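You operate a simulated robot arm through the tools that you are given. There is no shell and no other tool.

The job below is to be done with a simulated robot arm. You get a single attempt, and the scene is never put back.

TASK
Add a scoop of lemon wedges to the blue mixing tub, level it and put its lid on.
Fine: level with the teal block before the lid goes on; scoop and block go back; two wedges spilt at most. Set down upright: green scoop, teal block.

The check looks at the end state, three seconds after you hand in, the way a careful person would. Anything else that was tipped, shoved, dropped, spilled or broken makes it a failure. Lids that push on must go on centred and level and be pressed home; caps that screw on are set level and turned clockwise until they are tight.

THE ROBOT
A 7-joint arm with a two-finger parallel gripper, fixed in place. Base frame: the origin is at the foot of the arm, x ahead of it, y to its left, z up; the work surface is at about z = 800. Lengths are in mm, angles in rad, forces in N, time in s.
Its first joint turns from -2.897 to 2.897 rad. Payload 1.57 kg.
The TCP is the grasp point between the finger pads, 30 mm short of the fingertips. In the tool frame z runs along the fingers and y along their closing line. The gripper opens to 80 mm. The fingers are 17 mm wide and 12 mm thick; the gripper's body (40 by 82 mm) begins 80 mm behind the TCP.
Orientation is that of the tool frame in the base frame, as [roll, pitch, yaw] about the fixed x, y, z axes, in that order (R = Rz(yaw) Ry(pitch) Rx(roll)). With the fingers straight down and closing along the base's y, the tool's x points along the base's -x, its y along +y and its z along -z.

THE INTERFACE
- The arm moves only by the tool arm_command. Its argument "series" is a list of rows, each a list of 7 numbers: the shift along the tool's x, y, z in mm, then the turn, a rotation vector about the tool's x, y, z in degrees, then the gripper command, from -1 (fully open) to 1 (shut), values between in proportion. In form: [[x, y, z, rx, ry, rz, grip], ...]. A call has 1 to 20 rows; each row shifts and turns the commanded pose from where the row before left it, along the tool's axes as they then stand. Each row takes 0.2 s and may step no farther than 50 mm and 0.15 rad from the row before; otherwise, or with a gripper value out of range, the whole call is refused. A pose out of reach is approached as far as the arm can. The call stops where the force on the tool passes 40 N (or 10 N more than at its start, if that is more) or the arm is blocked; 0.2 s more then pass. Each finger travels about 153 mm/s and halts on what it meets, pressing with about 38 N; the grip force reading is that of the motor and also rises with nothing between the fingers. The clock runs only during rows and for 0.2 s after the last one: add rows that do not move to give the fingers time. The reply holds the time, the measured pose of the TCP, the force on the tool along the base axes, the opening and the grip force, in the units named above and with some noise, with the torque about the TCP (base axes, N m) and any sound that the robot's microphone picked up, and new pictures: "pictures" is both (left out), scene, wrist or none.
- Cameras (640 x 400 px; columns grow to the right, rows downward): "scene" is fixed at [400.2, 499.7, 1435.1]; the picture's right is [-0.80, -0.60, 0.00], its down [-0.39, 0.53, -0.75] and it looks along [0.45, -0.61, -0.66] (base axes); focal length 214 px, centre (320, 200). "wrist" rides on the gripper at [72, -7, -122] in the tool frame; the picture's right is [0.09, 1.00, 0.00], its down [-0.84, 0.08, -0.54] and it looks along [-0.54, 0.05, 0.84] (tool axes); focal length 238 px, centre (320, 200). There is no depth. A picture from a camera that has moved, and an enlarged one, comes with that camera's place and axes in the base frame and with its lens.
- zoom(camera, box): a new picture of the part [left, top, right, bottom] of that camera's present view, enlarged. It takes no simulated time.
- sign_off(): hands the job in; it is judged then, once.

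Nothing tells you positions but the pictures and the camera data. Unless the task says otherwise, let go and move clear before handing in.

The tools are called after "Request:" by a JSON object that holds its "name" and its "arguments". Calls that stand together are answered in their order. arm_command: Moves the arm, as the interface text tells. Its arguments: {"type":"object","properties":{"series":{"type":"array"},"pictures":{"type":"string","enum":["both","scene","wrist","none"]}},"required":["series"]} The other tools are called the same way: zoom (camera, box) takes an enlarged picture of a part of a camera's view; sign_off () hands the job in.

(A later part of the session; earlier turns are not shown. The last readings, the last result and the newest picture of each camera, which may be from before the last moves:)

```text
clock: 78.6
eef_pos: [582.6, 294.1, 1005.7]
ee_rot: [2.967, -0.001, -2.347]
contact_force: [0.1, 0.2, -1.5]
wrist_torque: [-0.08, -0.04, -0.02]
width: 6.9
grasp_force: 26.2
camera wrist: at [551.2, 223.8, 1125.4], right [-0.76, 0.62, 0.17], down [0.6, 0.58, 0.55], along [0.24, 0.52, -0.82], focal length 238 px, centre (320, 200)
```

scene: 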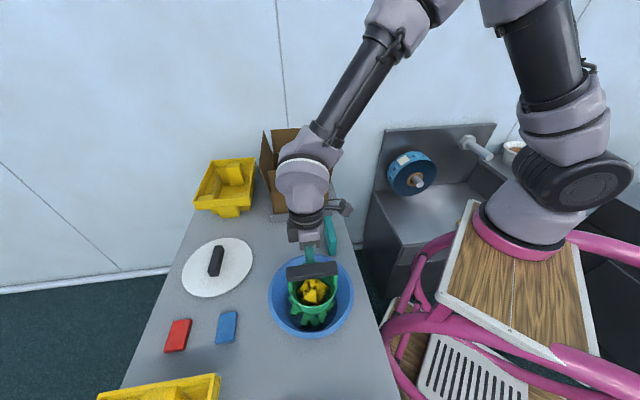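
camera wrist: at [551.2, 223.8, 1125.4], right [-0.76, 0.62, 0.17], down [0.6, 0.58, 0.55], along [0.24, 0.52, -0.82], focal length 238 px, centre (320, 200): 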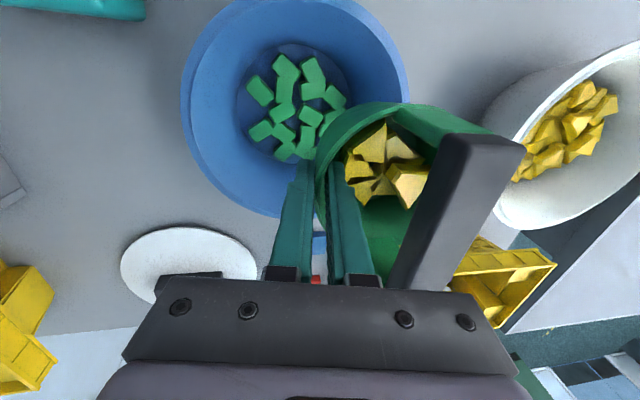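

Request:
{"name": "arm_command", "arguments": {"series": [[0, 0, 0, 7.5, 0, 0, 1], [0, 0, 0, 7.5, 0, 0, 1], [0, 0, 0, 7.5, 0, 0, 1], [0, 0, 0, 7.5, 0, 0, 1], [0, 0, 0, 7.5, 0, 0, 1], [0, 0, 0, 7.5, 0, 0, 1], [0, 0, 0, 7.5, 0, 0, 1], [0, 0, 0, 7.5, 0, 0, 1], [0, 0, 0, 7.5, 0, 0, 1], [0, 0, 0, 7.5, 0, 0, 1], [0, 0, 0, 7.5, 0, 0, 1], [0, 0, 0, 7.5, 0, 0, 1], [0, 0, 0, 7.5, 0, 0, 1], [0, 0, 0, 0, 0, 0, 1], [0, 0, 0, 0, 0, 0, 1]], "pictures": "both"}}

Request:
{"name": "zoom", "arguments": {"camera": "scene", "box": [250, 230, 380, 350]}}

Request:
{"name": "zoom", "arguments": {"camera": "wrist", "box": [300, 60, 640, 360]}}

```text
clock: 81.8
eef_pos: [581.3, 291.5, 1006.9]
ee_rot: [-1.612, -0.001, -2.347]
contact_force: [0.5, 1.0, -1.0]
wrist_torque: [0.0, -0.02, 0.0]
width: 6.5
grasp_force: 25.8
camera wrist: at [444.1, 328.0, 1019.3], right [-0.1, -0.04, -0.99], down [0.2, 0.98, -0.06], along [0.98, -0.2, -0.09], focal length 238 px, centre (320, 200)
```

scene: 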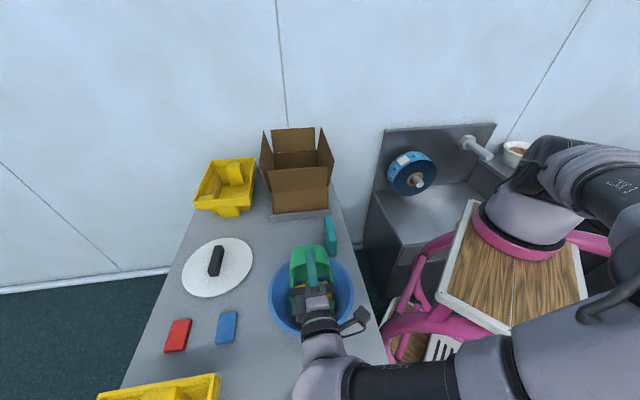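
wrist: 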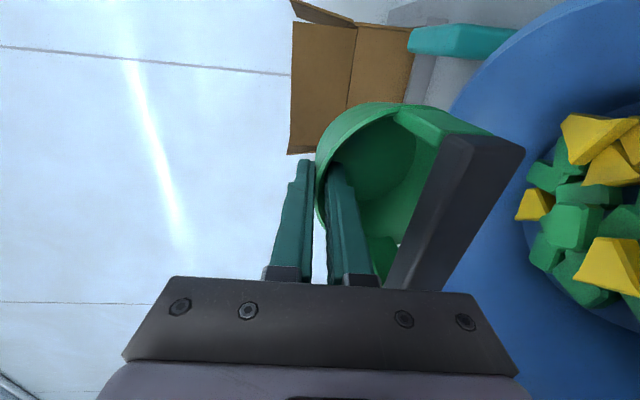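

```text
3.33 times, centred on (315, 290) of scene
camera zoom: at [400.2, 499.7, 1435.1], right [-0.8, -0.6, 0.0], down [-0.39, 0.53, -0.75], along [0.45, -0.61, -0.66], focal length 715 px, centre (337, -100)
```

zoom: 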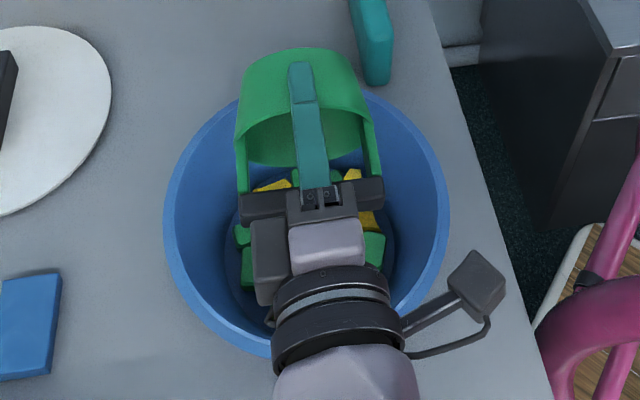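

```text
1.33 times, centred on (470, 210) of wrist
camera zoom: at [444.1, 328.0, 1019.3], right [-0.1, -0.04, -0.99], down [0.2, 0.98, -0.06], along [0.98, -0.2, -0.09], focal length 318 px, centre (120, 187)
```

zoom: 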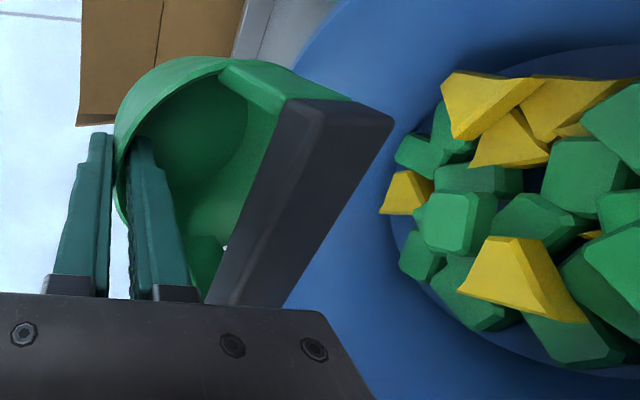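

All of it landed in the tub. I'll turn the scoop upright, move aside and count the wedges in the tub.

Request:
{"name": "arm_command", "arguments": {"series": [[0, 0, 0, -7.5, 0, 0, 1], [0, 0, 0, -7.5, 0, 0, 1], [0, 0, 0, -7.5, 0, 0, 1], [0, 0, 0, -7.5, 0, 0, 1], [0, 0, 0, -7.5, 0, 0, 1], [0, 0, 0, -7.5, 0, 0, 1], [0, 0, 0, -7.5, 0, 0, 1], [0, 0, 0, -7.5, 0, 0, 1], [0, 0, 0, -7.5, 0, 0, 1], [0, 0, 0, -7.5, 0, 0, 1], [0, 0, 0, -7.5, 0, 0, 1], [0, 0, 0, -7.5, 0, 0, 1], [0, 0, 0, -7.5, 0, 0, 1], [0, 5.5, -31, 0, 0, 0, 1], [0, 5.5, -31, 0, 0, 0, 1], [24.9, 32.5, 5.7, 0, 0, 0, 1], [24.9, 32.5, 5.7, 0, 0, 0, 1], [24.9, 32.5, 5.7, 0, 0, 0, 1], [24.9, 32.5, 5.7, 0, 0, 0, 1]], "pictures": "both"}}

Request:
{"name": "zoom", "arguments": {"camera": "scene", "box": [255, 240, 365, 350]}}

Request:
{"name": "zoom", "arguments": {"camera": "wrist", "box": [80, 80, 300, 260]}}

```text
clock: 85.8
eef_pos: [418.1, 313.2, 1071.2]
ee_rot: [2.967, -0.001, -2.347]
contact_force: [0.2, 0.1, 0.4]
wrist_torque: [0.01, 0.04, 0.04]
width: 6.6
grasp_force: 26.3
camera wrist: at [387.1, 244.8, 1188.9], right [-0.76, 0.62, 0.17], down [0.6, 0.58, 0.55], along [0.24, 0.52, -0.82], focal length 238 px, centre (320, 200)
```

scene: 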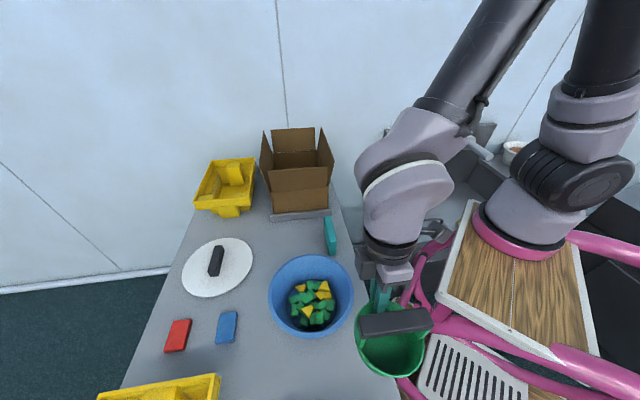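
wrist: 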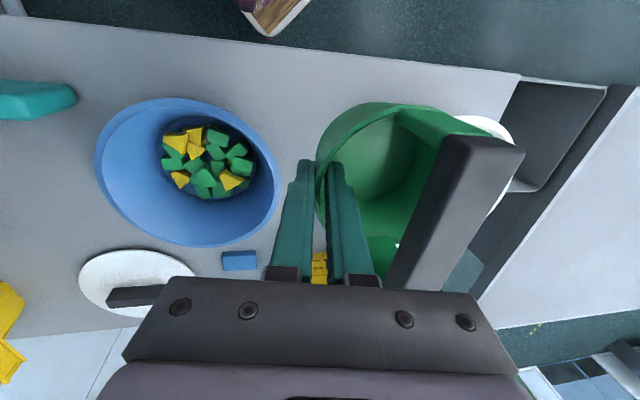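

```text
3.64 times, centred on (310, 295) of scene
camera zoom: at [400.2, 499.7, 1435.1], right [-0.8, -0.6, 0.0], down [-0.39, 0.53, -0.75], along [0.45, -0.61, -0.66], focal length 780 px, centre (356, -146)
```

zoom: 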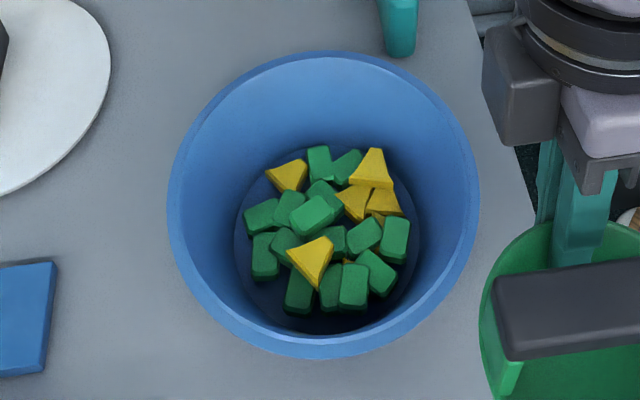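

```text
2.22 times, centred on (190, 170) of wrist
camera zoom: at [387.1, 244.8, 1188.9], right [-0.76, 0.62, 0.17], down [0.6, 0.58, 0.55], along [0.24, 0.52, -0.82], focal length 530 px, centre (609, 267)
```

zoom: 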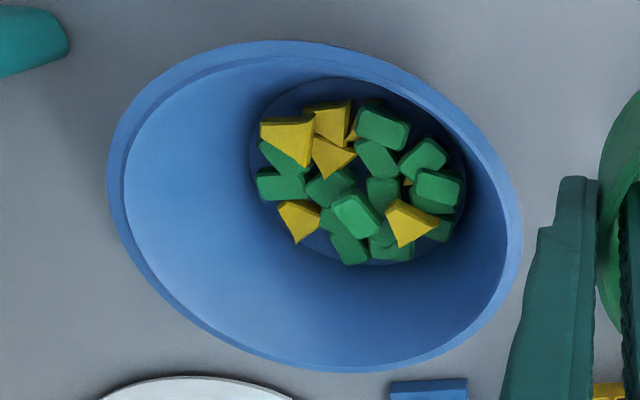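

There are about 6–7 wedges in the tub and the rest is clean. That was well under a full cup, so I'll take one more partial scoop to make it a proper scoopful.

Request:
{"name": "arm_command", "arguments": {"series": [[-21.35, 32.05, 10.9, 0, 0, 0, 1], [-21.35, 32.05, 10.9, 0, 0, 0, 1], [-21.35, 32.05, 10.9, 0, 0, 0, 1], [-21.35, 32.05, 10.9, 0, 0, 0, 1], [-21.35, 32.05, 10.9, 0, 0, 0, 1], [-21.35, 32.05, 10.9, 0, 0, 0, 1], [0, 0, 0, 0, 1.24, -7.0, 1], [0, 0, 0, 0, 1.24, -7.0, 1], [0, 0, 0, 8, 0, 0, 1], [0, 0, 0, 8, 0, 0, 1], [0, 0, 0, 8, 0, 0, 1], [0, 0, 0, 8, 0, 0, 1], [0, 0, 0, 8, 0, 0, 1], [0, 0, 0, 8, 0, 0, 1], [0, 0, 0, 8, 0, 0, 1], [0, 0, 0, 8, 0, 0, 1], [0, 0, 0, 8, 0, 0, 1], [0, 0, 0, 8, 0, 0, 1]], "pictures": "wrist"}}

```text
clock: 89.6
eef_pos: [365.1, 545.7, 1038.9]
ee_rot: [-1.919, 0.0, -2.101]
contact_force: [0.0, -0.3, -0.2]
wrist_torque: [0.04, 0.02, 0.01]
width: 6.4
grasp_force: 26.7
camera wrist: at [231.5, 542.5, 1087.2], right [-0.34, 0.09, -0.94], down [-0.04, 0.99, 0.11], along [0.94, 0.07, -0.33], focal length 238 px, centre (320, 200)
```

wrist: 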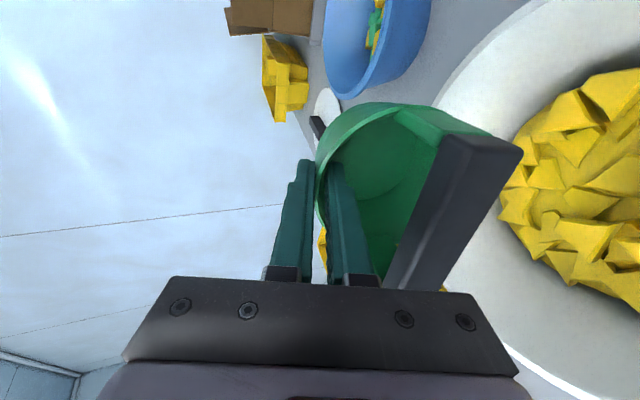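

Request:
{"name": "arm_command", "arguments": {"series": [[0, 32.9, 12, 0, 0, 0, 1], [0, 32.9, 12, 0, 0, 0, 1], [0, 32.9, 12, 0, 0, 0, 1], [0, 7.5, 2.7, 0, 0, 0, 1], [0, 7.5, 2.7, 0, 0, 0, 1], [0, 4.4, -9, 0, 0, 0, 1], [0, 4.4, -9, 0, 0, 0, 1], [0, 4.4, -9, 0, 0, 0, 1], [0, 3.4, -9.4, 0, 0, 0, 1], [0, 3.4, -9.4, 0, 0, 0, 1], [0, 0, 0, 0, 0, 0, 1]], "pictures": "wrist"}}

Request:
{"name": "zoom", "arguments": {"camera": "wrist", "box": [310, 80, 640, 360]}}

```text
clock: 92.0
eef_pos: [320.4, 571.8, 915.0]
ee_rot: [-1.919, -0.003, -2.1]
contact_force: [0.4, 0.1, -2.1]
wrist_torque: [-0.01, 0.0, 0.01]
width: 7.1
grasp_force: 26.3
camera wrist: at [187.6, 567.7, 962.9], right [-0.34, 0.09, -0.94], down [-0.04, 0.99, 0.11], along [0.94, 0.08, -0.34], focal length 238 px, centre (320, 200)
```

wrist: 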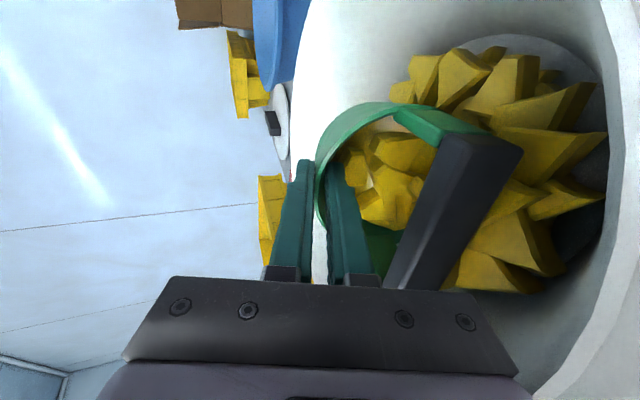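

```text
1.43 times, centred on (475, 220) of wrist
camera zoom: at [187.6, 567.7, 962.9], right [-0.34, 0.09, -0.94], down [-0.04, 0.99, 0.11], along [0.94, 0.08, -0.34], focal length 340 px, centre (99, 171)
```

zoom: 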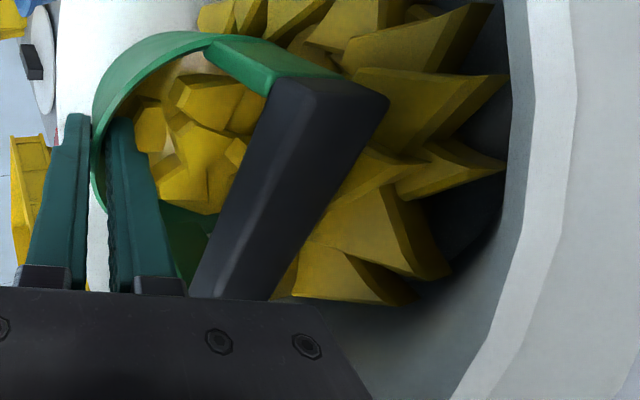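

Request:
{"name": "arm_command", "arguments": {"series": [[0, -2.1, -2.9, -5, 0, 0, 1], [0, -1.9, -3.1, -5, 0, 0, 1], [0, -1.6, -3.2, -5, 0, 0, 1], [0, -1.3, -3.4, -5, 0, 0, 1], [0, -3.8, -3.2, -5, 0, 0, 1], [0, -5.7, -2.8, -5, 0, 0, 1], [0, -7.4, -4.2, -5, 0, 0, 1], [0, -8.2, -6.5, -7.5, 0, 0, 1], [0, -4.6, -8.9, -7.5, 0, 0, 1], [0, -3.4, -9.4, -7.5, 0, 0, 1], [0, -2.2, -9.8, -7.5, 0, 0, 1], [0, -0.9, -10, -7.5, 0, 0, 1], [0, 0.4, -10, -7.5, 0, 0, 1], [0, 0, 0, 0, 0, 0, 1]], "pictures": "wrist"}}

Request:
{"name": "zoom", "arguments": {"camera": "wrist", "box": [150, 0, 500, 290]}}

```text
clock: 95.0
eef_pos: [321.8, 571.4, 1006.2]
ee_rot: [2.966, -0.001, -2.1]
contact_force: [0.1, -0.2, -1.9]
wrist_torque: [-0.03, -0.06, -0.02]
width: 7.0
grasp_force: 26.3
camera wrist: at [308.8, 497.1, 1125.0], right [-0.89, 0.41, 0.17], down [0.44, 0.71, 0.55], along [0.1, 0.56, -0.82], focal length 238 px, centre (320, 200)
```

wrist: 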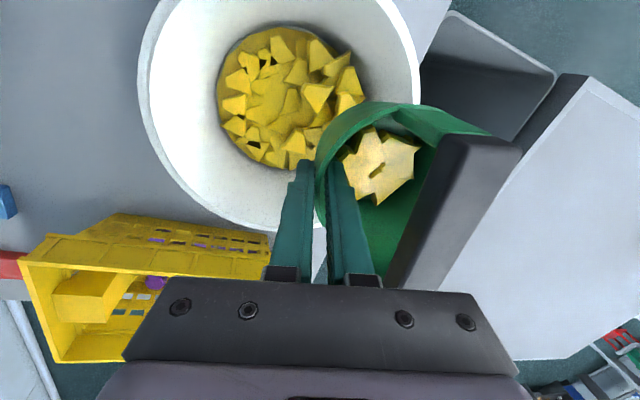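

```text
1.38 times, centred on (325, 145) of wrist
camera zoom: at [308.8, 497.1, 1125.0], right [-0.89, 0.41, 0.17], down [0.44, 0.71, 0.55], along [0.1, 0.56, -0.82], focal length 329 px, centre (313, 276)
```

zoom: 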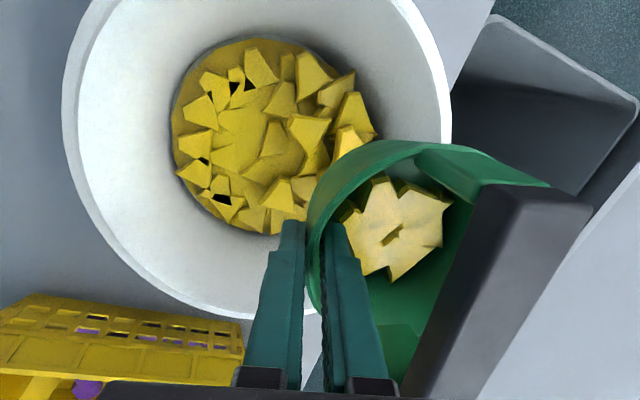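

Again about six wedges sit in one flat layer. Two of these make roughly one properly filled cup, so I'll pour this lot in as well.

Request:
{"name": "arm_command", "arguments": {"series": [[0, 3.5, -20, 0, 0, 0, 1], [0, 3.5, -20, 0, 0, 0, 1], [0, 3.5, -20, 0, 0, 0, 1], [12.07, -39.9, -7.06, 0, 0, 0, 1], [12.07, -39.9, -7.06, 0, 0, 0, 1], [12.07, -39.9, -7.06, 0, 0, 0, 1], [12.07, -39.9, -7.06, 0, 0, 0, 1], [12.07, -39.9, -7.06, 0, 0, 0, 1], [12.07, -39.9, -7.06, 0, 0, 0, 1], [12.07, -39.9, -7.06, 0, 0, 0, 1], [12.07, -39.9, -7.06, 0, 0, 0, 1], [12.07, -39.9, -7.06, 0, 0, 0, 1], [0, 0, 0, 0, -1.24, 7, 1], [0, 0, 0, 0, -1.24, 7, 1], [0, -5.5, 31, 0, 0, 0, 1], [0, -5.5, 31, 0, 0, 0, 1], [0, 0, 0, 0, 0, 0, 1]], "pictures": "both"}}

```text
clock: 98.6
eef_pos: [581.9, 293.6, 1004.7]
ee_rot: [2.968, -0.003, -2.347]
contact_force: [-0.4, -0.4, -2.2]
wrist_torque: [-0.05, -0.02, -0.04]
width: 6.7
grasp_force: 26.8
camera wrist: at [550.9, 224.2, 1122.9], right [-0.76, 0.62, 0.17], down [0.6, 0.58, 0.55], along [0.24, 0.52, -0.82], focal length 238 px, centre (320, 200)
```

scene: 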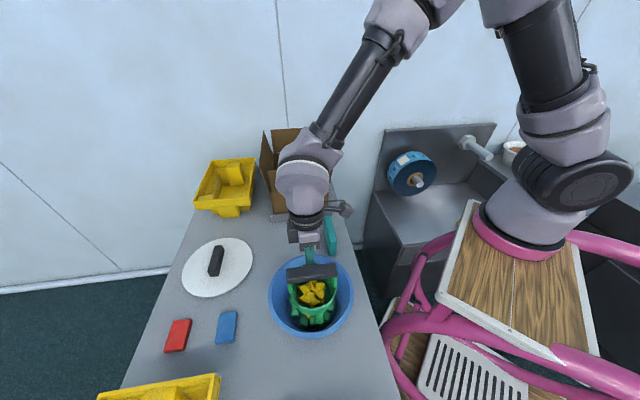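
wrist: 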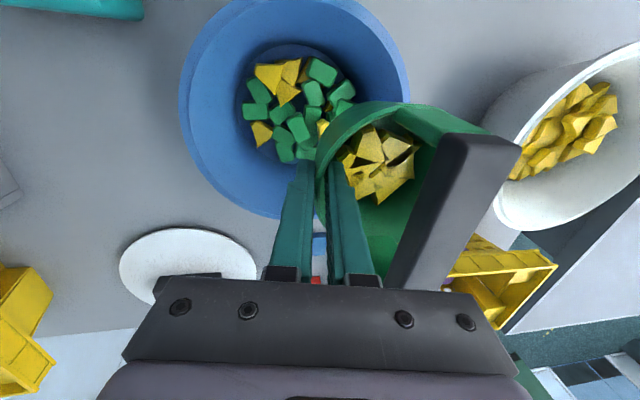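

Request:
{"name": "arm_command", "arguments": {"series": [[0, 0, 0, 7.5, 0, 0, 1], [0, 0, 0, 7.5, 0, 0, 1], [0, 0, 0, 7.5, 0, 0, 1], [0, 0, 0, 7.5, 0, 0, 1], [0, 0, 0, 7.5, 0, 0, 1], [0, 0, 0, 7.5, 0, 0, 1], [0, 0, 0, 7.5, 0, 0, 1], [0, 0, 0, 7.5, 0, 0, 1], [0, 0, 0, 7.5, 0, 0, 1], [0, 0, 0, 7.5, 0, 0, 1], [0, 0, 0, 7.5, 0, 0, 1], [0, 0, 0, 7.5, 0, 0, 1], [0, 0, 0, 7.5, 0, 0, 1], [0, 0, 0, 0, 0, 0, 1], [0, 0, 0, 0, 0, 0, 1]], "pictures": "wrist"}}

Request:
{"name": "arm_command", "arguments": {"series": [[0, 0, 0, -7.5, 0, 0, 1], [0, 0, 0, -7.5, 0, 0, 1], [0, 0, 0, -7.5, 0, 0, 1], [0, 0, 0, -7.5, 0, 0, 1], [0, 0, 0, -7.5, 0, 0, 1], [0, 0, 0, -7.5, 0, 0, 1], [0, 0, 0, -7.5, 0, 0, 1], [0, 0, 0, -7.5, 0, 0, 1], [0, 0, 0, -7.5, 0, 0, 1], [0, 0, 0, -7.5, 0, 0, 1], [0, 0, 0, -7.5, 0, 0, 1], [0, 0, 0, -7.5, 0, 0, 1], [0, 0, 0, -7.5, 0, 0, 1], [0, 5.5, -31, 0, 0, 0, 1], [0, 5.5, -31, 0, 0, 0, 1], [24.9, 32.5, 5.7, 0, 0, 0, 1], [24.9, 32.5, 5.7, 0, 0, 0, 1], [24.9, 32.5, 5.7, 0, 0, 0, 1], [24.9, 32.5, 5.7, 0, 0, 0, 1], [0, 0, 0, 0, 0, 0, 1]], "pictures": "both"}}

Request:
{"name": "zoom", "arguments": {"camera": "scene", "box": [255, 240, 365, 350]}}

Request:
{"name": "zoom", "arguments": {"camera": "wrist", "box": [80, 80, 300, 260]}}

```text
clock: 101.8
eef_pos: [581.3, 292.5, 1004.5]
ee_rot: [-1.612, -0.003, -2.347]
contact_force: [-0.3, -0.1, -0.5]
wrist_torque: [0.01, 0.0, 0.01]
width: 6.6
grasp_force: 26.2
camera wrist: at [444.2, 329.1, 1016.3], right [-0.1, -0.04, -0.99], down [0.2, 0.98, -0.06], along [0.98, -0.2, -0.09], focal length 238 px, centre (320, 200)
```

wrist: 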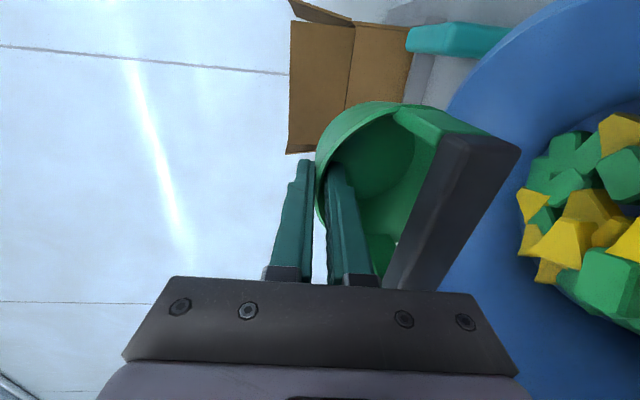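

```text
clock: 106.0
eef_pos: [416.6, 315.4, 1067.2]
ee_rot: [2.967, -0.001, -2.349]
contact_force: [0.7, -0.1, -0.3]
wrist_torque: [-0.03, -0.03, 0.05]
width: 6.2
grasp_force: 26.2
camera wrist: at [386.6, 246.0, 1186.1], right [-0.76, 0.62, 0.17], down [0.6, 0.58, 0.55], along [0.24, 0.52, -0.82], focal length 238 px, centre (320, 200)
```

scene: 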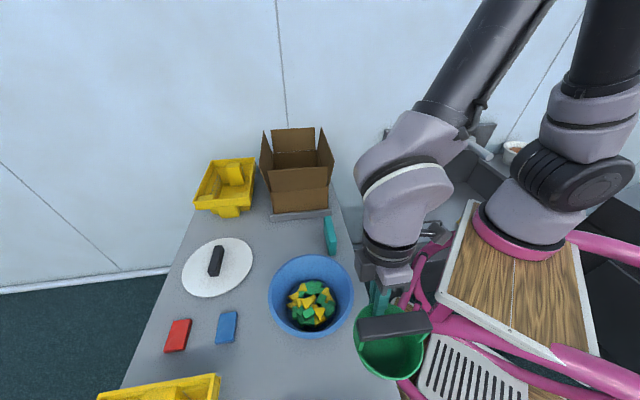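
wrist: 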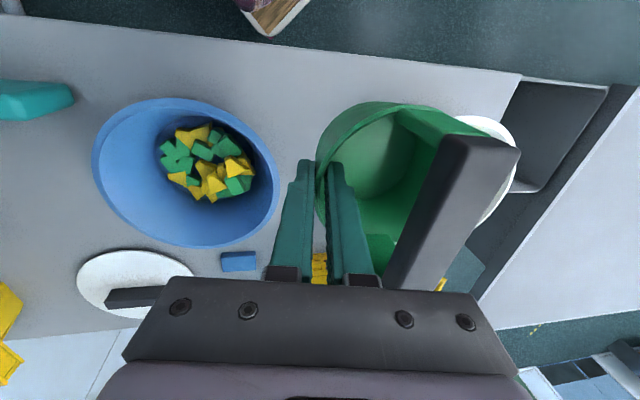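

```text
3.64 times, centred on (310, 295) of scene
camera zoom: at [400.2, 499.7, 1435.1], right [-0.8, -0.6, 0.0], down [-0.39, 0.53, -0.75], along [0.45, -0.61, -0.66], focal length 780 px, centre (356, -146)
```

zoom: 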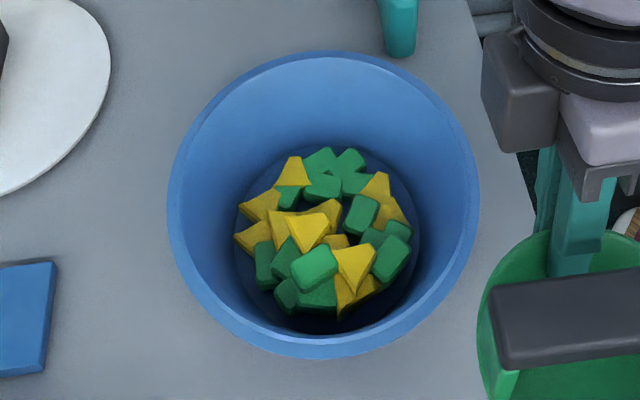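

```text
2.22 times, centred on (190, 170) of wrist
camera zoom: at [386.6, 246.0, 1186.1], right [-0.76, 0.62, 0.17], down [0.6, 0.58, 0.55], along [0.24, 0.52, -0.82], focal length 530 px, centre (609, 267)
```

zoom: 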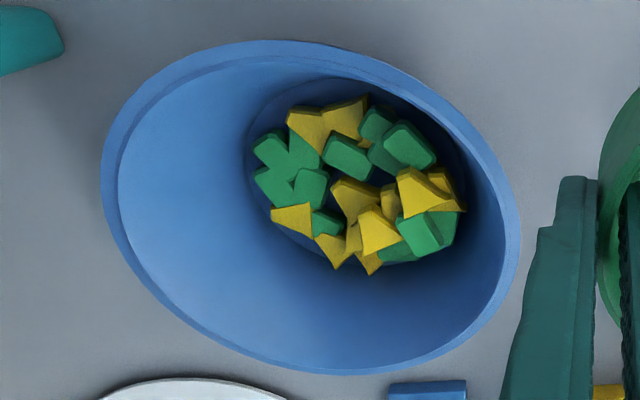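

About 13 wedges are in the tub now and nothing is spilt. Next I'll return the scoop to its original spot.

Request:
{"name": "arm_command", "arguments": {"series": [[0, -6.7, 49.6, 0, 0, 0, 1], [0, -8.7, 49.2, 0, 0, 0, 1], [0, -8.7, 49.2, 0, 0, 0, 1], [0, -8.7, 49.2, 0, 0, 0, 1], [0, -1.6, 8.9, 0, 0, 0, 1], [0, 0, 0, 0, 0, 0, 1]], "pictures": "both"}}

Request:
{"name": "zoom", "arguments": {"camera": "scene", "box": [330, 280, 430, 400]}}

```text
clock: 107.4
eef_pos: [415.2, 316.3, 859.4]
ee_rot: [2.966, -0.001, -2.347]
contact_force: [0.0, 0.1, -0.7]
wrist_torque: [-0.01, 0.0, -0.01]
width: 6.3
grasp_force: 26.5
camera wrist: at [384.3, 247.2, 977.6], right [-0.76, 0.62, 0.17], down [0.6, 0.58, 0.55], along [0.24, 0.52, -0.82], focal length 238 px, centre (320, 200)
```

scene: 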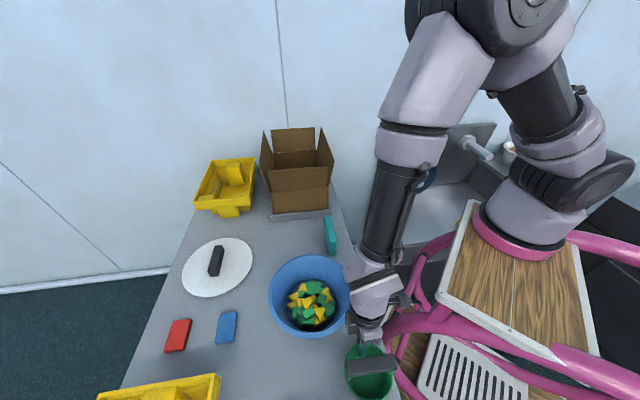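
wrist: 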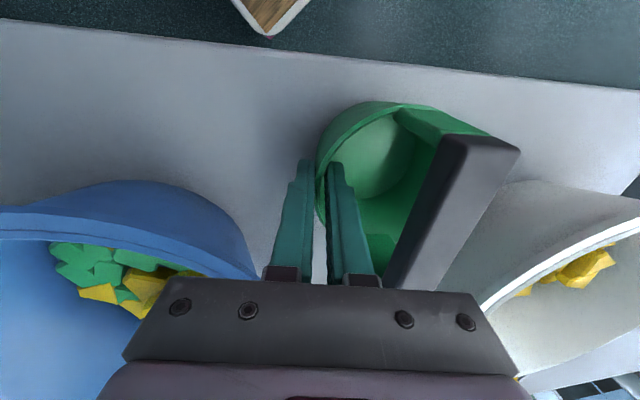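

```text
3.33 times, centred on (380, 340) of scene
camera zoom: at [400.2, 499.7, 1435.1], right [-0.8, -0.6, 0.0], down [-0.39, 0.53, -0.75], along [0.45, -0.61, -0.66], focal length 715 px, centre (120, -267)
```

zoom: 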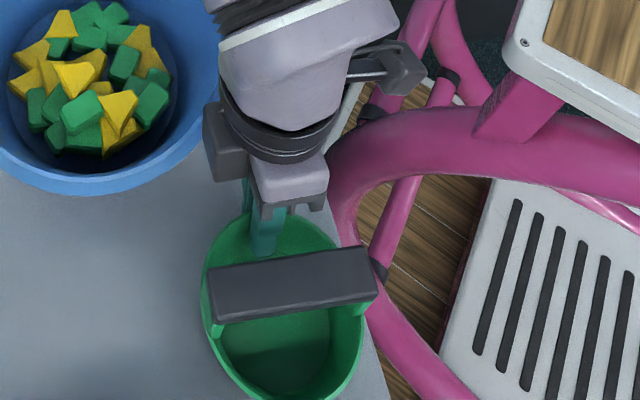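

Request:
{"name": "arm_command", "arguments": {"series": [[0, -0.4, 6, 0, 0, 0, 1], [0, -0.5, 2.9, 0, 0, 0, 1], [0, 0, 0, 0, 0, 0, 1]], "pictures": "none"}}

```text
clock: 108.2
eef_pos: [415.1, 316.8, 851.2]
ee_rot: [2.967, 0.001, -2.349]
contact_force: [-3.0, -3.0, 27.3]
wrist_torque: [0.3, 0.29, 0.14]
width: 6.8
grasp_force: 26.2
```

It's touching the table. I'll release and withdraw along the tool axis.

Request:
{"name": "arm_command", "arguments": {"series": [[0, 0.2, -1, 0, 0, 0, 1], [0, 0, 0, 0, 0, 0, 0.5], [0, 0, 0, 0, 0, 0, 0.1], [0, 0, 0, 0, 0, 0, 0.1], [0, 0, -15, 0, 0, 0, 0.1], [0, 0, -30, 0, 0, 0, 0.1], [0, 0, -40, 0, 0, 0, 0.1], [0, 0, -45, 0, 0, 0, 0.1], [0, 0, -45, 0, 0, 0, 0.1], [0, 0, -45, 0, 0, 0, 0.1], [0, 0, 0, 5, 0, 0, 0.1], [0, 0, 0, 5, 0, 0, 0.1]], "pictures": "both"}}

Request:
{"name": "zoom", "arguments": {"camera": "scene", "box": [330, 310, 420, 400]}}

Request:
{"name": "zoom", "arguments": {"camera": "wrist", "box": [300, 0, 480, 160]}}

```text
clock: 110.8
eef_pos: [442.8, 290.9, 1067.5]
ee_rot: [-3.139, -0.001, -2.346]
contact_force: [-0.5, -0.7, -0.4]
wrist_torque: [0.01, -0.01, 0.01]
width: 36.0
grasp_force: 0.1
camera wrist: at [397.1, 235.5, 1189.6], right [-0.77, 0.63, 0.0], down [0.53, 0.65, 0.54], along [0.34, 0.42, -0.84], focal length 238 px, centre (320, 200)
```

scene: 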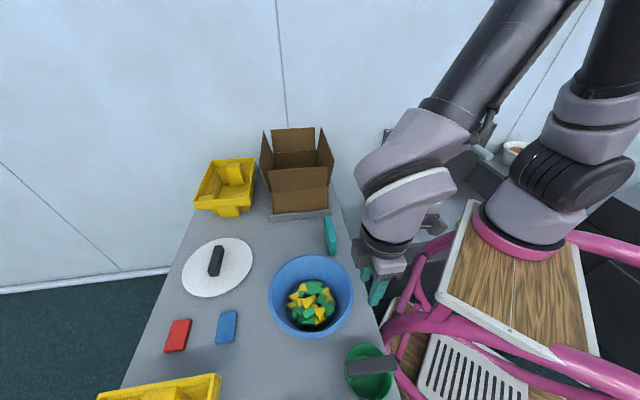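
wrist: 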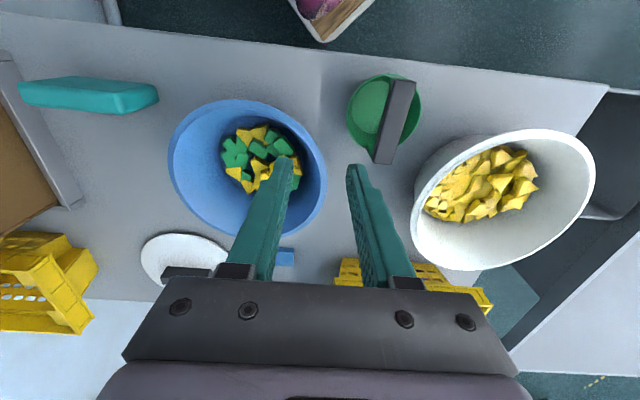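

```text
4.44 times, centred on (375, 355) of scene
camera zoom: at [400.2, 499.7, 1435.1], right [-0.8, -0.6, 0.0], down [-0.39, 0.53, -0.75], along [0.45, -0.61, -0.66], focal length 953 px, centre (76, -489)
```

zoom: 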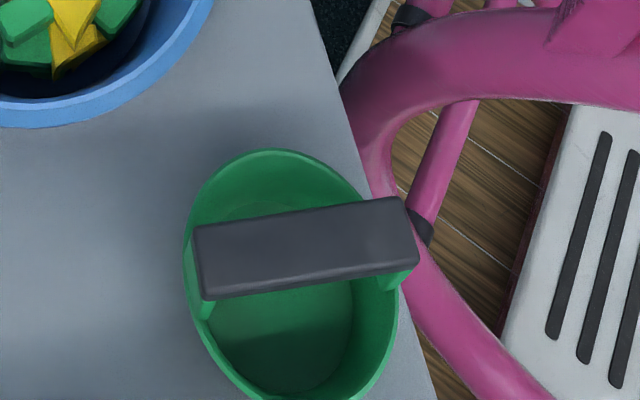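

```text
2.50 times, centred on (390, 80) of wrist
camera zoom: at [397.1, 235.5, 1189.6], right [-0.77, 0.63, 0.0], down [0.53, 0.65, 0.54], along [0.34, 0.42, -0.84], focal length 596 px, centre (145, 500)
```

zoom: 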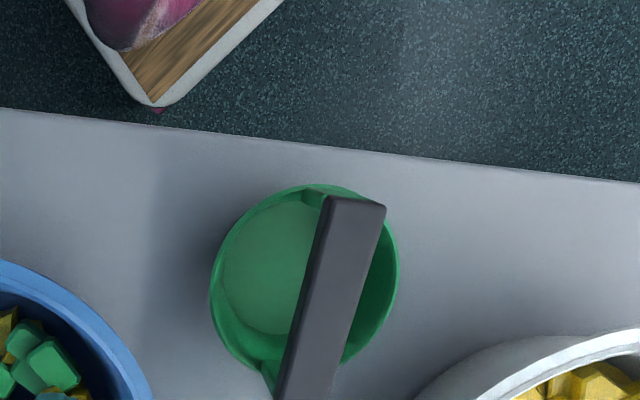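

The scoop stands upright on its original spot, empty. Next comes the teal block near (680, 61); I'm moving over to inspect it with the wrist turned along its length.

Request:
{"name": "arm_command", "arguments": {"series": [[-1.5, -44.6, 0, 0, 0, 0, -0.4], [-1.5, -44.6, 0, 0, 0, 0, -0.4], [-1.5, -44.6, 0, 0, 0, 0, -0.4], [-1.5, -44.6, 0, 0, 0, 0, -0.4], [-1.5, -44.6, 0, 0, 0, 0, -0.4], [-1.5, -44.6, 0, 0, 0, 0, -0.4], [0, 0, 0, 0, 0, 7.55, -0.4], [0, 0, 0, 0, 0, 7.55, -0.4], [0, 0, 0, 0, 0, 7.55, -0.4], [0, 0, 0, 0, 0, 7.55, -0.4], [0, 0, 0, 0, 0, 7.55, -0.4], [0, 0, 0, 0, 0, 7.55, -0.4], [0, 0, 0, 0, 0, 7.55, -0.4], [0, 0, 0, 0, 0, 7.55, -0.4], [0, 0, 0, 0, 0, 7.55, -0.4], [0, 0, 0, 0, 0, 7.55, -0.4], [0, 0, 0, 0, 0, 7.55, -0.4], [0, 0, 0, 0, 0, 7.55, -0.4]], "pictures": "both"}}

Request:
{"name": "zoom", "arguments": {"camera": "scene", "box": [290, 190, 370, 270]}}

```text
clock: 114.6
eef_pos: [640.9, 109.2, 1068.1]
ee_rot: [-3.14, -0.001, 2.351]
contact_force: [-0.3, -0.5, 0.3]
wrist_torque: [-0.02, -0.01, 0.01]
width: 55.9
grasp_force: 0.1
camera wrist: at [584.6, 156.6, 1189.5], right [0.64, 0.77, 0.0], down [0.64, -0.54, 0.54], along [0.41, -0.35, -0.84], focal length 238 px, centre (320, 200)
```

scene: 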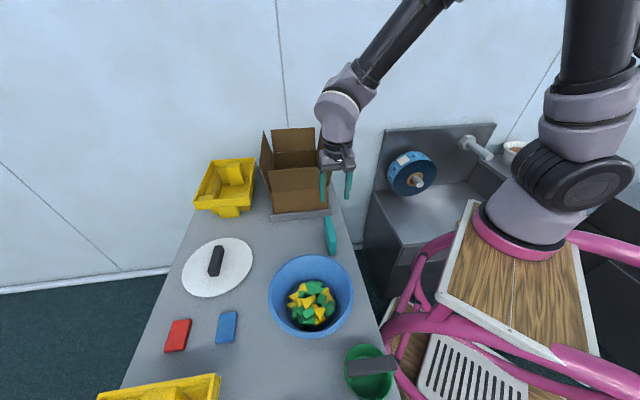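
wrist: 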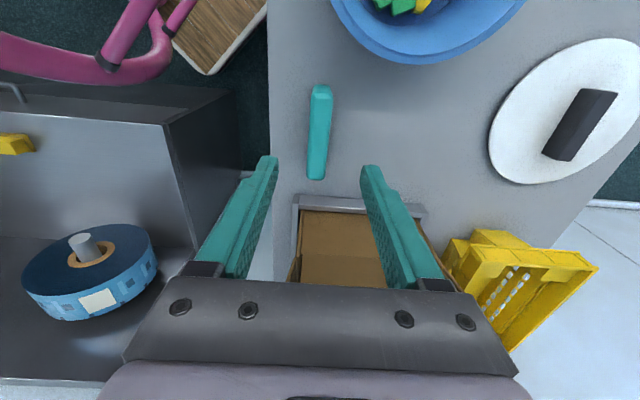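

```text
5.00 times, centred on (330, 230) of scene
camera zoom: at [400.2, 499.7, 1435.1], right [-0.8, -0.6, 0.0], down [-0.39, 0.53, -0.75], along [0.45, -0.61, -0.66], focal length 1072 px, centre (270, 50)
```

zoom: 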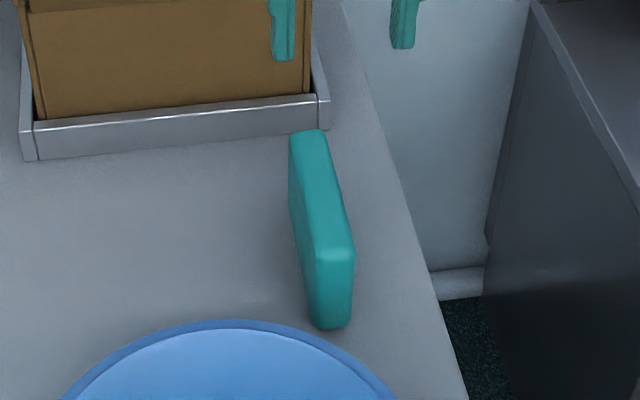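

Request:
{"name": "zoom", "arguments": {"camera": "wrist", "box": [270, 70, 380, 190]}}

Request:
{"name": "zoom", "arguments": {"camera": "wrist", "box": [470, 20, 640, 200]}}

```text
3.33 times, centred on (325, 130) of wrist
camera zoom: at [584.6, 156.6, 1189.5], right [0.64, 0.77, 0.0], down [0.64, -0.54, 0.54], along [0.41, -0.35, -0.84], focal length 794 px, centre (303, 433)
```

zoom: 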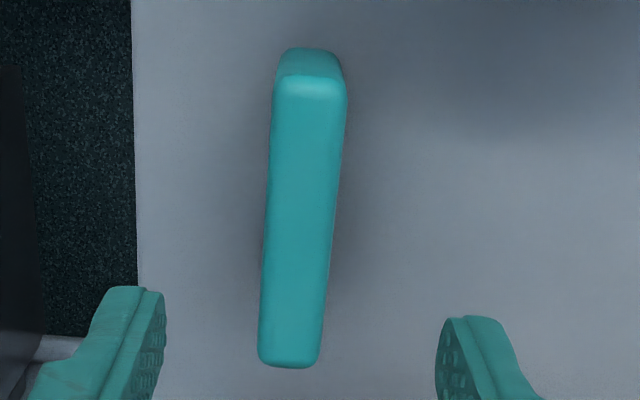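

```text
2.22 times, centred on (555, 110) of wrist
camera zoom: at [584.6, 156.6, 1189.5], right [0.64, 0.77, 0.0], down [0.64, -0.54, 0.54], along [0.41, -0.35, -0.84], focal length 530 px, centre (-202, 400)
```

zoom: 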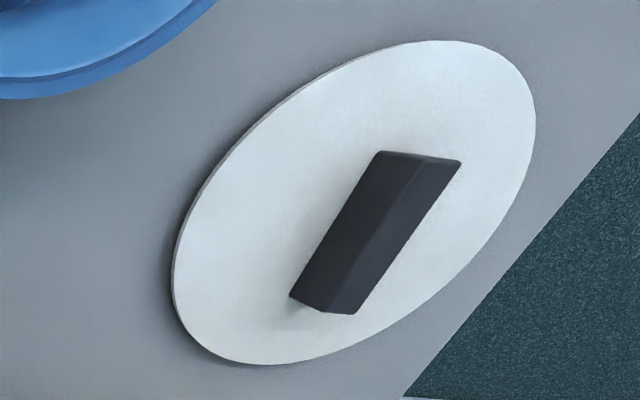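

The block stands on its long edge with its top at z≈883: about 111 mm long, 26 mm thick and 83 mm tall, centred near (663, 86). I'll move over it and descend partway to check alignment.

Request:
{"name": "arm_command", "arguments": {"series": [[-31.7, -0.3, 0, 0, 0, -0.8, -0.4], [0, 0, 45, 0, 0, 0, -0.4], [0, 0, 45, 0, 0, 0, -0.4], [0, 0, 28, 0, 0, 0, -0.4], [0, 0, 0, 0, 0, 0, -0.4]], "pictures": "both"}}

Request:
{"name": "zoom", "arguments": {"camera": "wrist", "box": [230, 50, 410, 290]}}

Request:
{"name": "zoom", "arguments": {"camera": "scene", "box": [290, 150, 370, 260]}}

```text
clock: 115.8
eef_pos: [662.3, 86.0, 951.2]
ee_rot: [-3.139, 0.0, 2.368]
contact_force: [0.5, -0.5, -0.4]
wrist_torque: [0.04, 0.04, 0.0]
width: 55.9
grasp_force: 0.1
camera wrist: at [605.8, 132.8, 1072.4], right [0.63, 0.78, 0.0], down [0.65, -0.53, 0.54], along [0.42, -0.34, -0.84], focal length 238 px, centre (320, 200)
```

scene: 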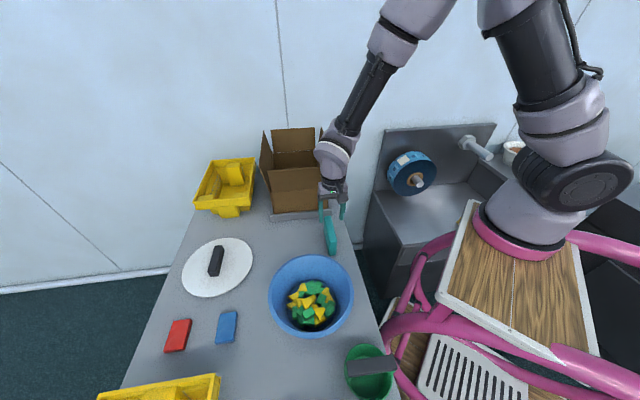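
wrist: 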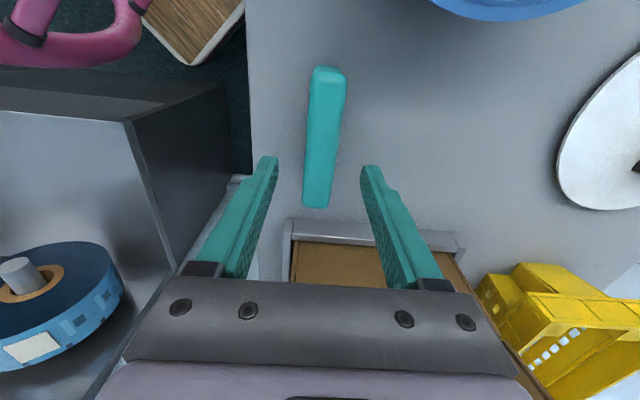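

```text
1.67 times, centred on (320, 170) of wrist
camera zoom: at [605.8, 132.8, 1072.4], right [0.63, 0.78, 0.0], down [0.65, -0.53, 0.54], along [0.42, -0.34, -0.84], focal length 397 px, centre (320, 250)
```

zoom: 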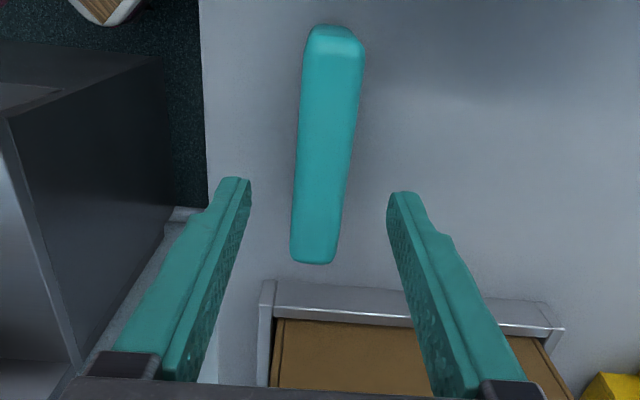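

```text
3.64 times, centred on (330, 205) of scene
camera zoom: at [400.2, 499.7, 1435.1], right [-0.8, -0.6, 0.0], down [-0.39, 0.53, -0.75], along [0.45, -0.61, -0.66], focal length 780 px, centre (284, 182)
```

zoom: 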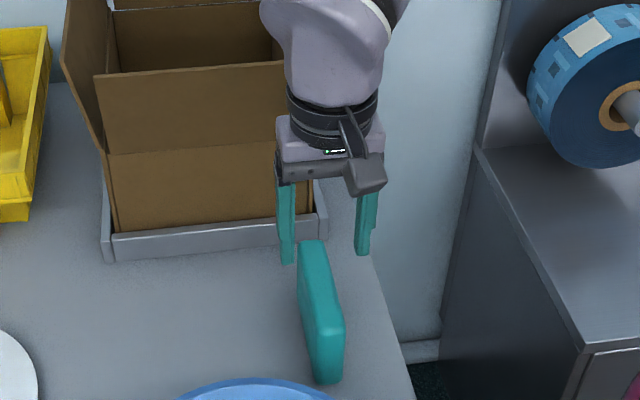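

Request:
{"name": "arm_command", "arguments": {"series": [[0, 1.6, 40, 0, 0, 0, -0.4], [0, 0, 38, 0, 0, 0, -0.4], [0, 0, 9, 0, 0, 0, -0.4], [0, 0, 0, 0, 0, 0, -0.4]], "pictures": "wrist"}}

```text
clock: 116.8
eef_pos: [665.0, 87.1, 862.9]
ee_rot: [-3.141, 0.0, 2.369]
contact_force: [-0.3, -0.3, -0.7]
wrist_torque: [-0.01, 0.01, 0.0]
width: 55.8
grasp_force: 0.0
camera wrist: at [607.4, 134.1, 985.1], right [0.63, 0.78, 0.0], down [0.65, -0.53, 0.54], along [0.42, -0.34, -0.84], focal length 238 px, centre (320, 200)
```

wrist: 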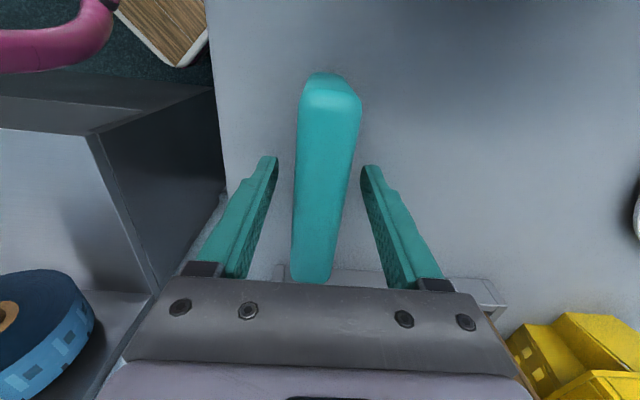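

Request:
{"name": "arm_command", "arguments": {"series": [[0, 0, 0, 0, 0, 0, 0], [0, 0, 0, 0, 0, 0, 0.3], [0, 0, 0, 0, 0, 0, 1], [0, 0, 0, 0, 0, 0, 1], [0, 0, 0, 0, 0, 0, 1]], "pictures": "wrist"}}

```text
clock: 118.0
eef_pos: [663.4, 87.1, 863.0]
ee_rot: [-3.14, 0.0, 2.369]
contact_force: [0.4, -1.2, 0.4]
wrist_torque: [-0.05, 0.01, -0.01]
width: 27.4
grasp_force: 38.1
camera wrist: at [607.4, 134.0, 985.2], right [0.63, 0.78, 0.0], down [0.65, -0.53, 0.54], along [0.42, -0.34, -0.84], focal length 238 px, centre (320, 200)
```

wrist: 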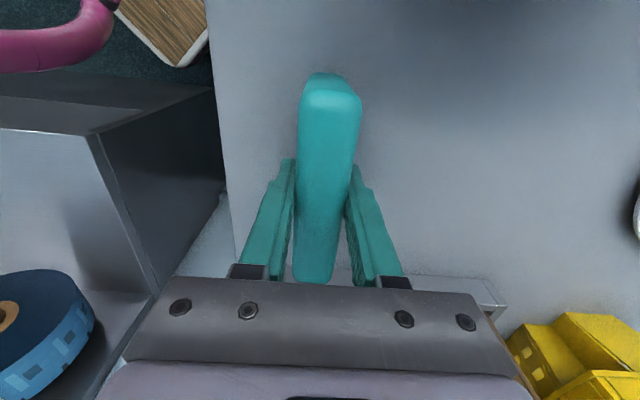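

The block is gripped at 27 mm. I'll lift it and carry it above the tub.

Request:
{"name": "arm_command", "arguments": {"series": [[0, 0, -20, 0, 0, 0, 1], [0, 0, -45, 0, 0, 0, 1], [0, 0, -45, 0, 0, 0, 1], [0, 0, -50, 0, 0, 0, 1], [41.5, 18.15, 0, 0, 0, 0, 1], [41.5, 18.15, 0, 0, 0, 0, 1], [41.5, 18.15, 0, 0, 0, 0, 1], [41.5, 18.15, 0, 0, 0, 0, 1], [41.5, 18.15, 0, 0, 0, 0, 1], [0, 0, 0, 0, 0, 0, 1]], "pictures": "both"}}

Request:
{"name": "zoom", "arguments": {"camera": "scene", "box": [240, 180, 380, 350]}}

Request:
{"name": "zoom", "arguments": {"camera": "wrist", "box": [180, 0, 460, 290]}}

```text
clock: 120.2
eef_pos: [579.4, 297.2, 1024.0]
ee_rot: [-3.139, 0.0, 2.368]
contact_force: [0.5, 0.2, -0.4]
wrist_torque: [-0.01, 0.01, 0.02]
width: 27.6
grasp_force: 38.2
camera wrist: at [522.7, 344.9, 1145.5], right [0.63, 0.78, 0.0], down [0.65, -0.53, 0.54], along [0.42, -0.34, -0.84], focal length 238 px, centre (320, 200)
```

scene: 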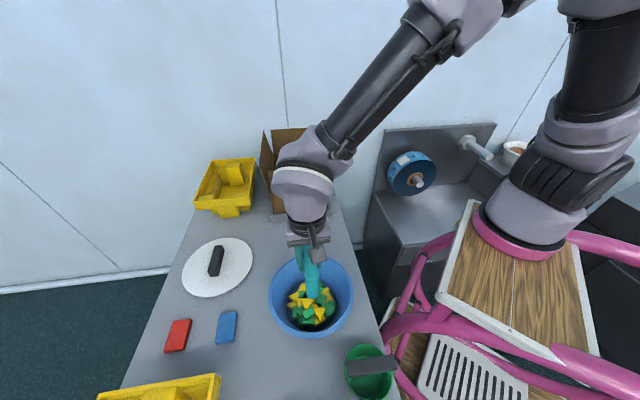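
wrist: 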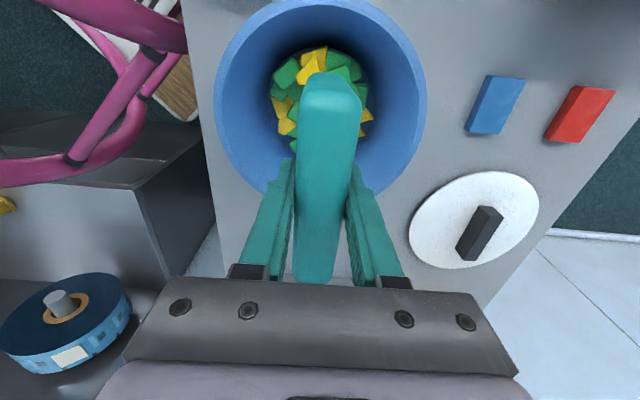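

```text
2.35 times, centred on (310, 265) of scene
camera zoom: at [400.2, 499.7, 1435.1], right [-0.8, -0.6, 0.0], down [-0.39, 0.53, -0.75], along [0.45, -0.61, -0.66], focal length 505 px, centre (344, 47)
```

zoom: 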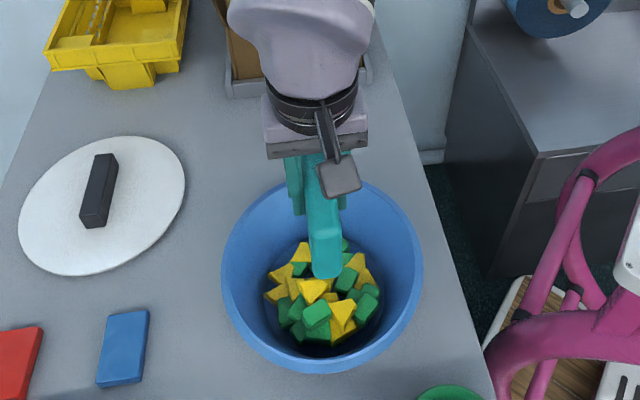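

```text
1.38 times, centred on (320, 145) of wrist
camera zoom: at [522.7, 344.9, 1145.5], right [0.63, 0.78, 0.0], down [0.65, -0.53, 0.54], along [0.42, -0.34, -0.84], focal length 329 px, centre (320, 276)
```

zoom: 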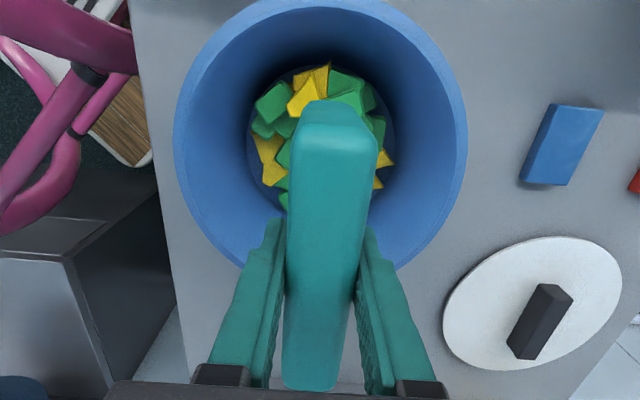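

Request:
{"name": "arm_command", "arguments": {"series": [[0, 0, 40, 0, 0, 0, 1], [0, 0, 40, 0, 0, 0, 1], [0, 0, 20, 0, 0, 0, 1], [0, 0, 0, 0, 0, 0, 1]], "pictures": "none"}}

Request:
{"name": "arm_command", "arguments": {"series": [[0, 0, 5, 0, 0, 0, 1], [0, 0, 5, 0, 0, 0, 1], [0, 0, 0, 0, 0, 0, 1]], "pictures": "none"}}

Request:
{"name": "arm_command", "arguments": {"series": [[0, 0, 5, 0, 0, 0, 1], [0, 0, 0, 0, 0, 0, 1]], "pictures": "wrist"}}

Request:
{"name": "zoom", "arguments": {"camera": "scene", "box": [255, 230, 365, 340]}}

```text
clock: 121.2
eef_pos: [577.9, 296.7, 921.5]
ee_rot: [-3.139, -0.001, 2.369]
contact_force: [0.4, 0.5, -0.8]
wrist_torque: [0.04, -0.02, 0.03]
width: 27.6
grasp_force: 38.7
```

```text
clock: 122.0
eef_pos: [578.1, 296.0, 912.6]
ee_rot: [-3.141, 0.001, 2.367]
contact_force: [0.4, -0.4, -1.0]
wrist_torque: [0.0, -0.02, 0.04]
width: 27.3
grasp_force: 37.8
```

```text
clock: 122.6
eef_pos: [578.5, 297.0, 907.8]
ee_rot: [-3.138, 0.0, 2.368]
contact_force: [0.1, 0.3, -0.8]
wrist_torque: [-0.03, -0.04, -0.03]
width: 27.6
grasp_force: 37.7
camera wrist: at [521.9, 343.9, 1029.6], right [0.63, 0.78, 0.0], down [0.65, -0.53, 0.54], along [0.42, -0.34, -0.84], focal length 238 px, centre (320, 200)
```

wrist: 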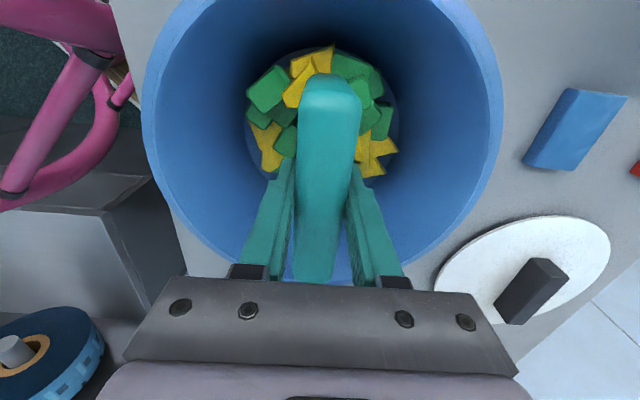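

```text
3.64 times, centred on (310, 285) of scene
camera zoom: at [400.2, 499.7, 1435.1], right [-0.8, -0.6, 0.0], down [-0.39, 0.53, -0.75], along [0.45, -0.61, -0.66], focal length 780 px, centre (356, -109)
```

zoom: 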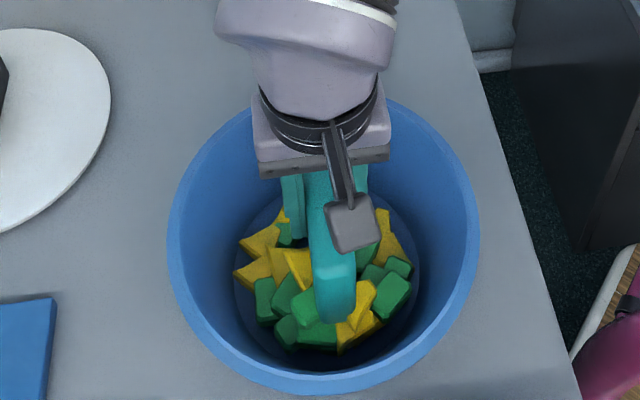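

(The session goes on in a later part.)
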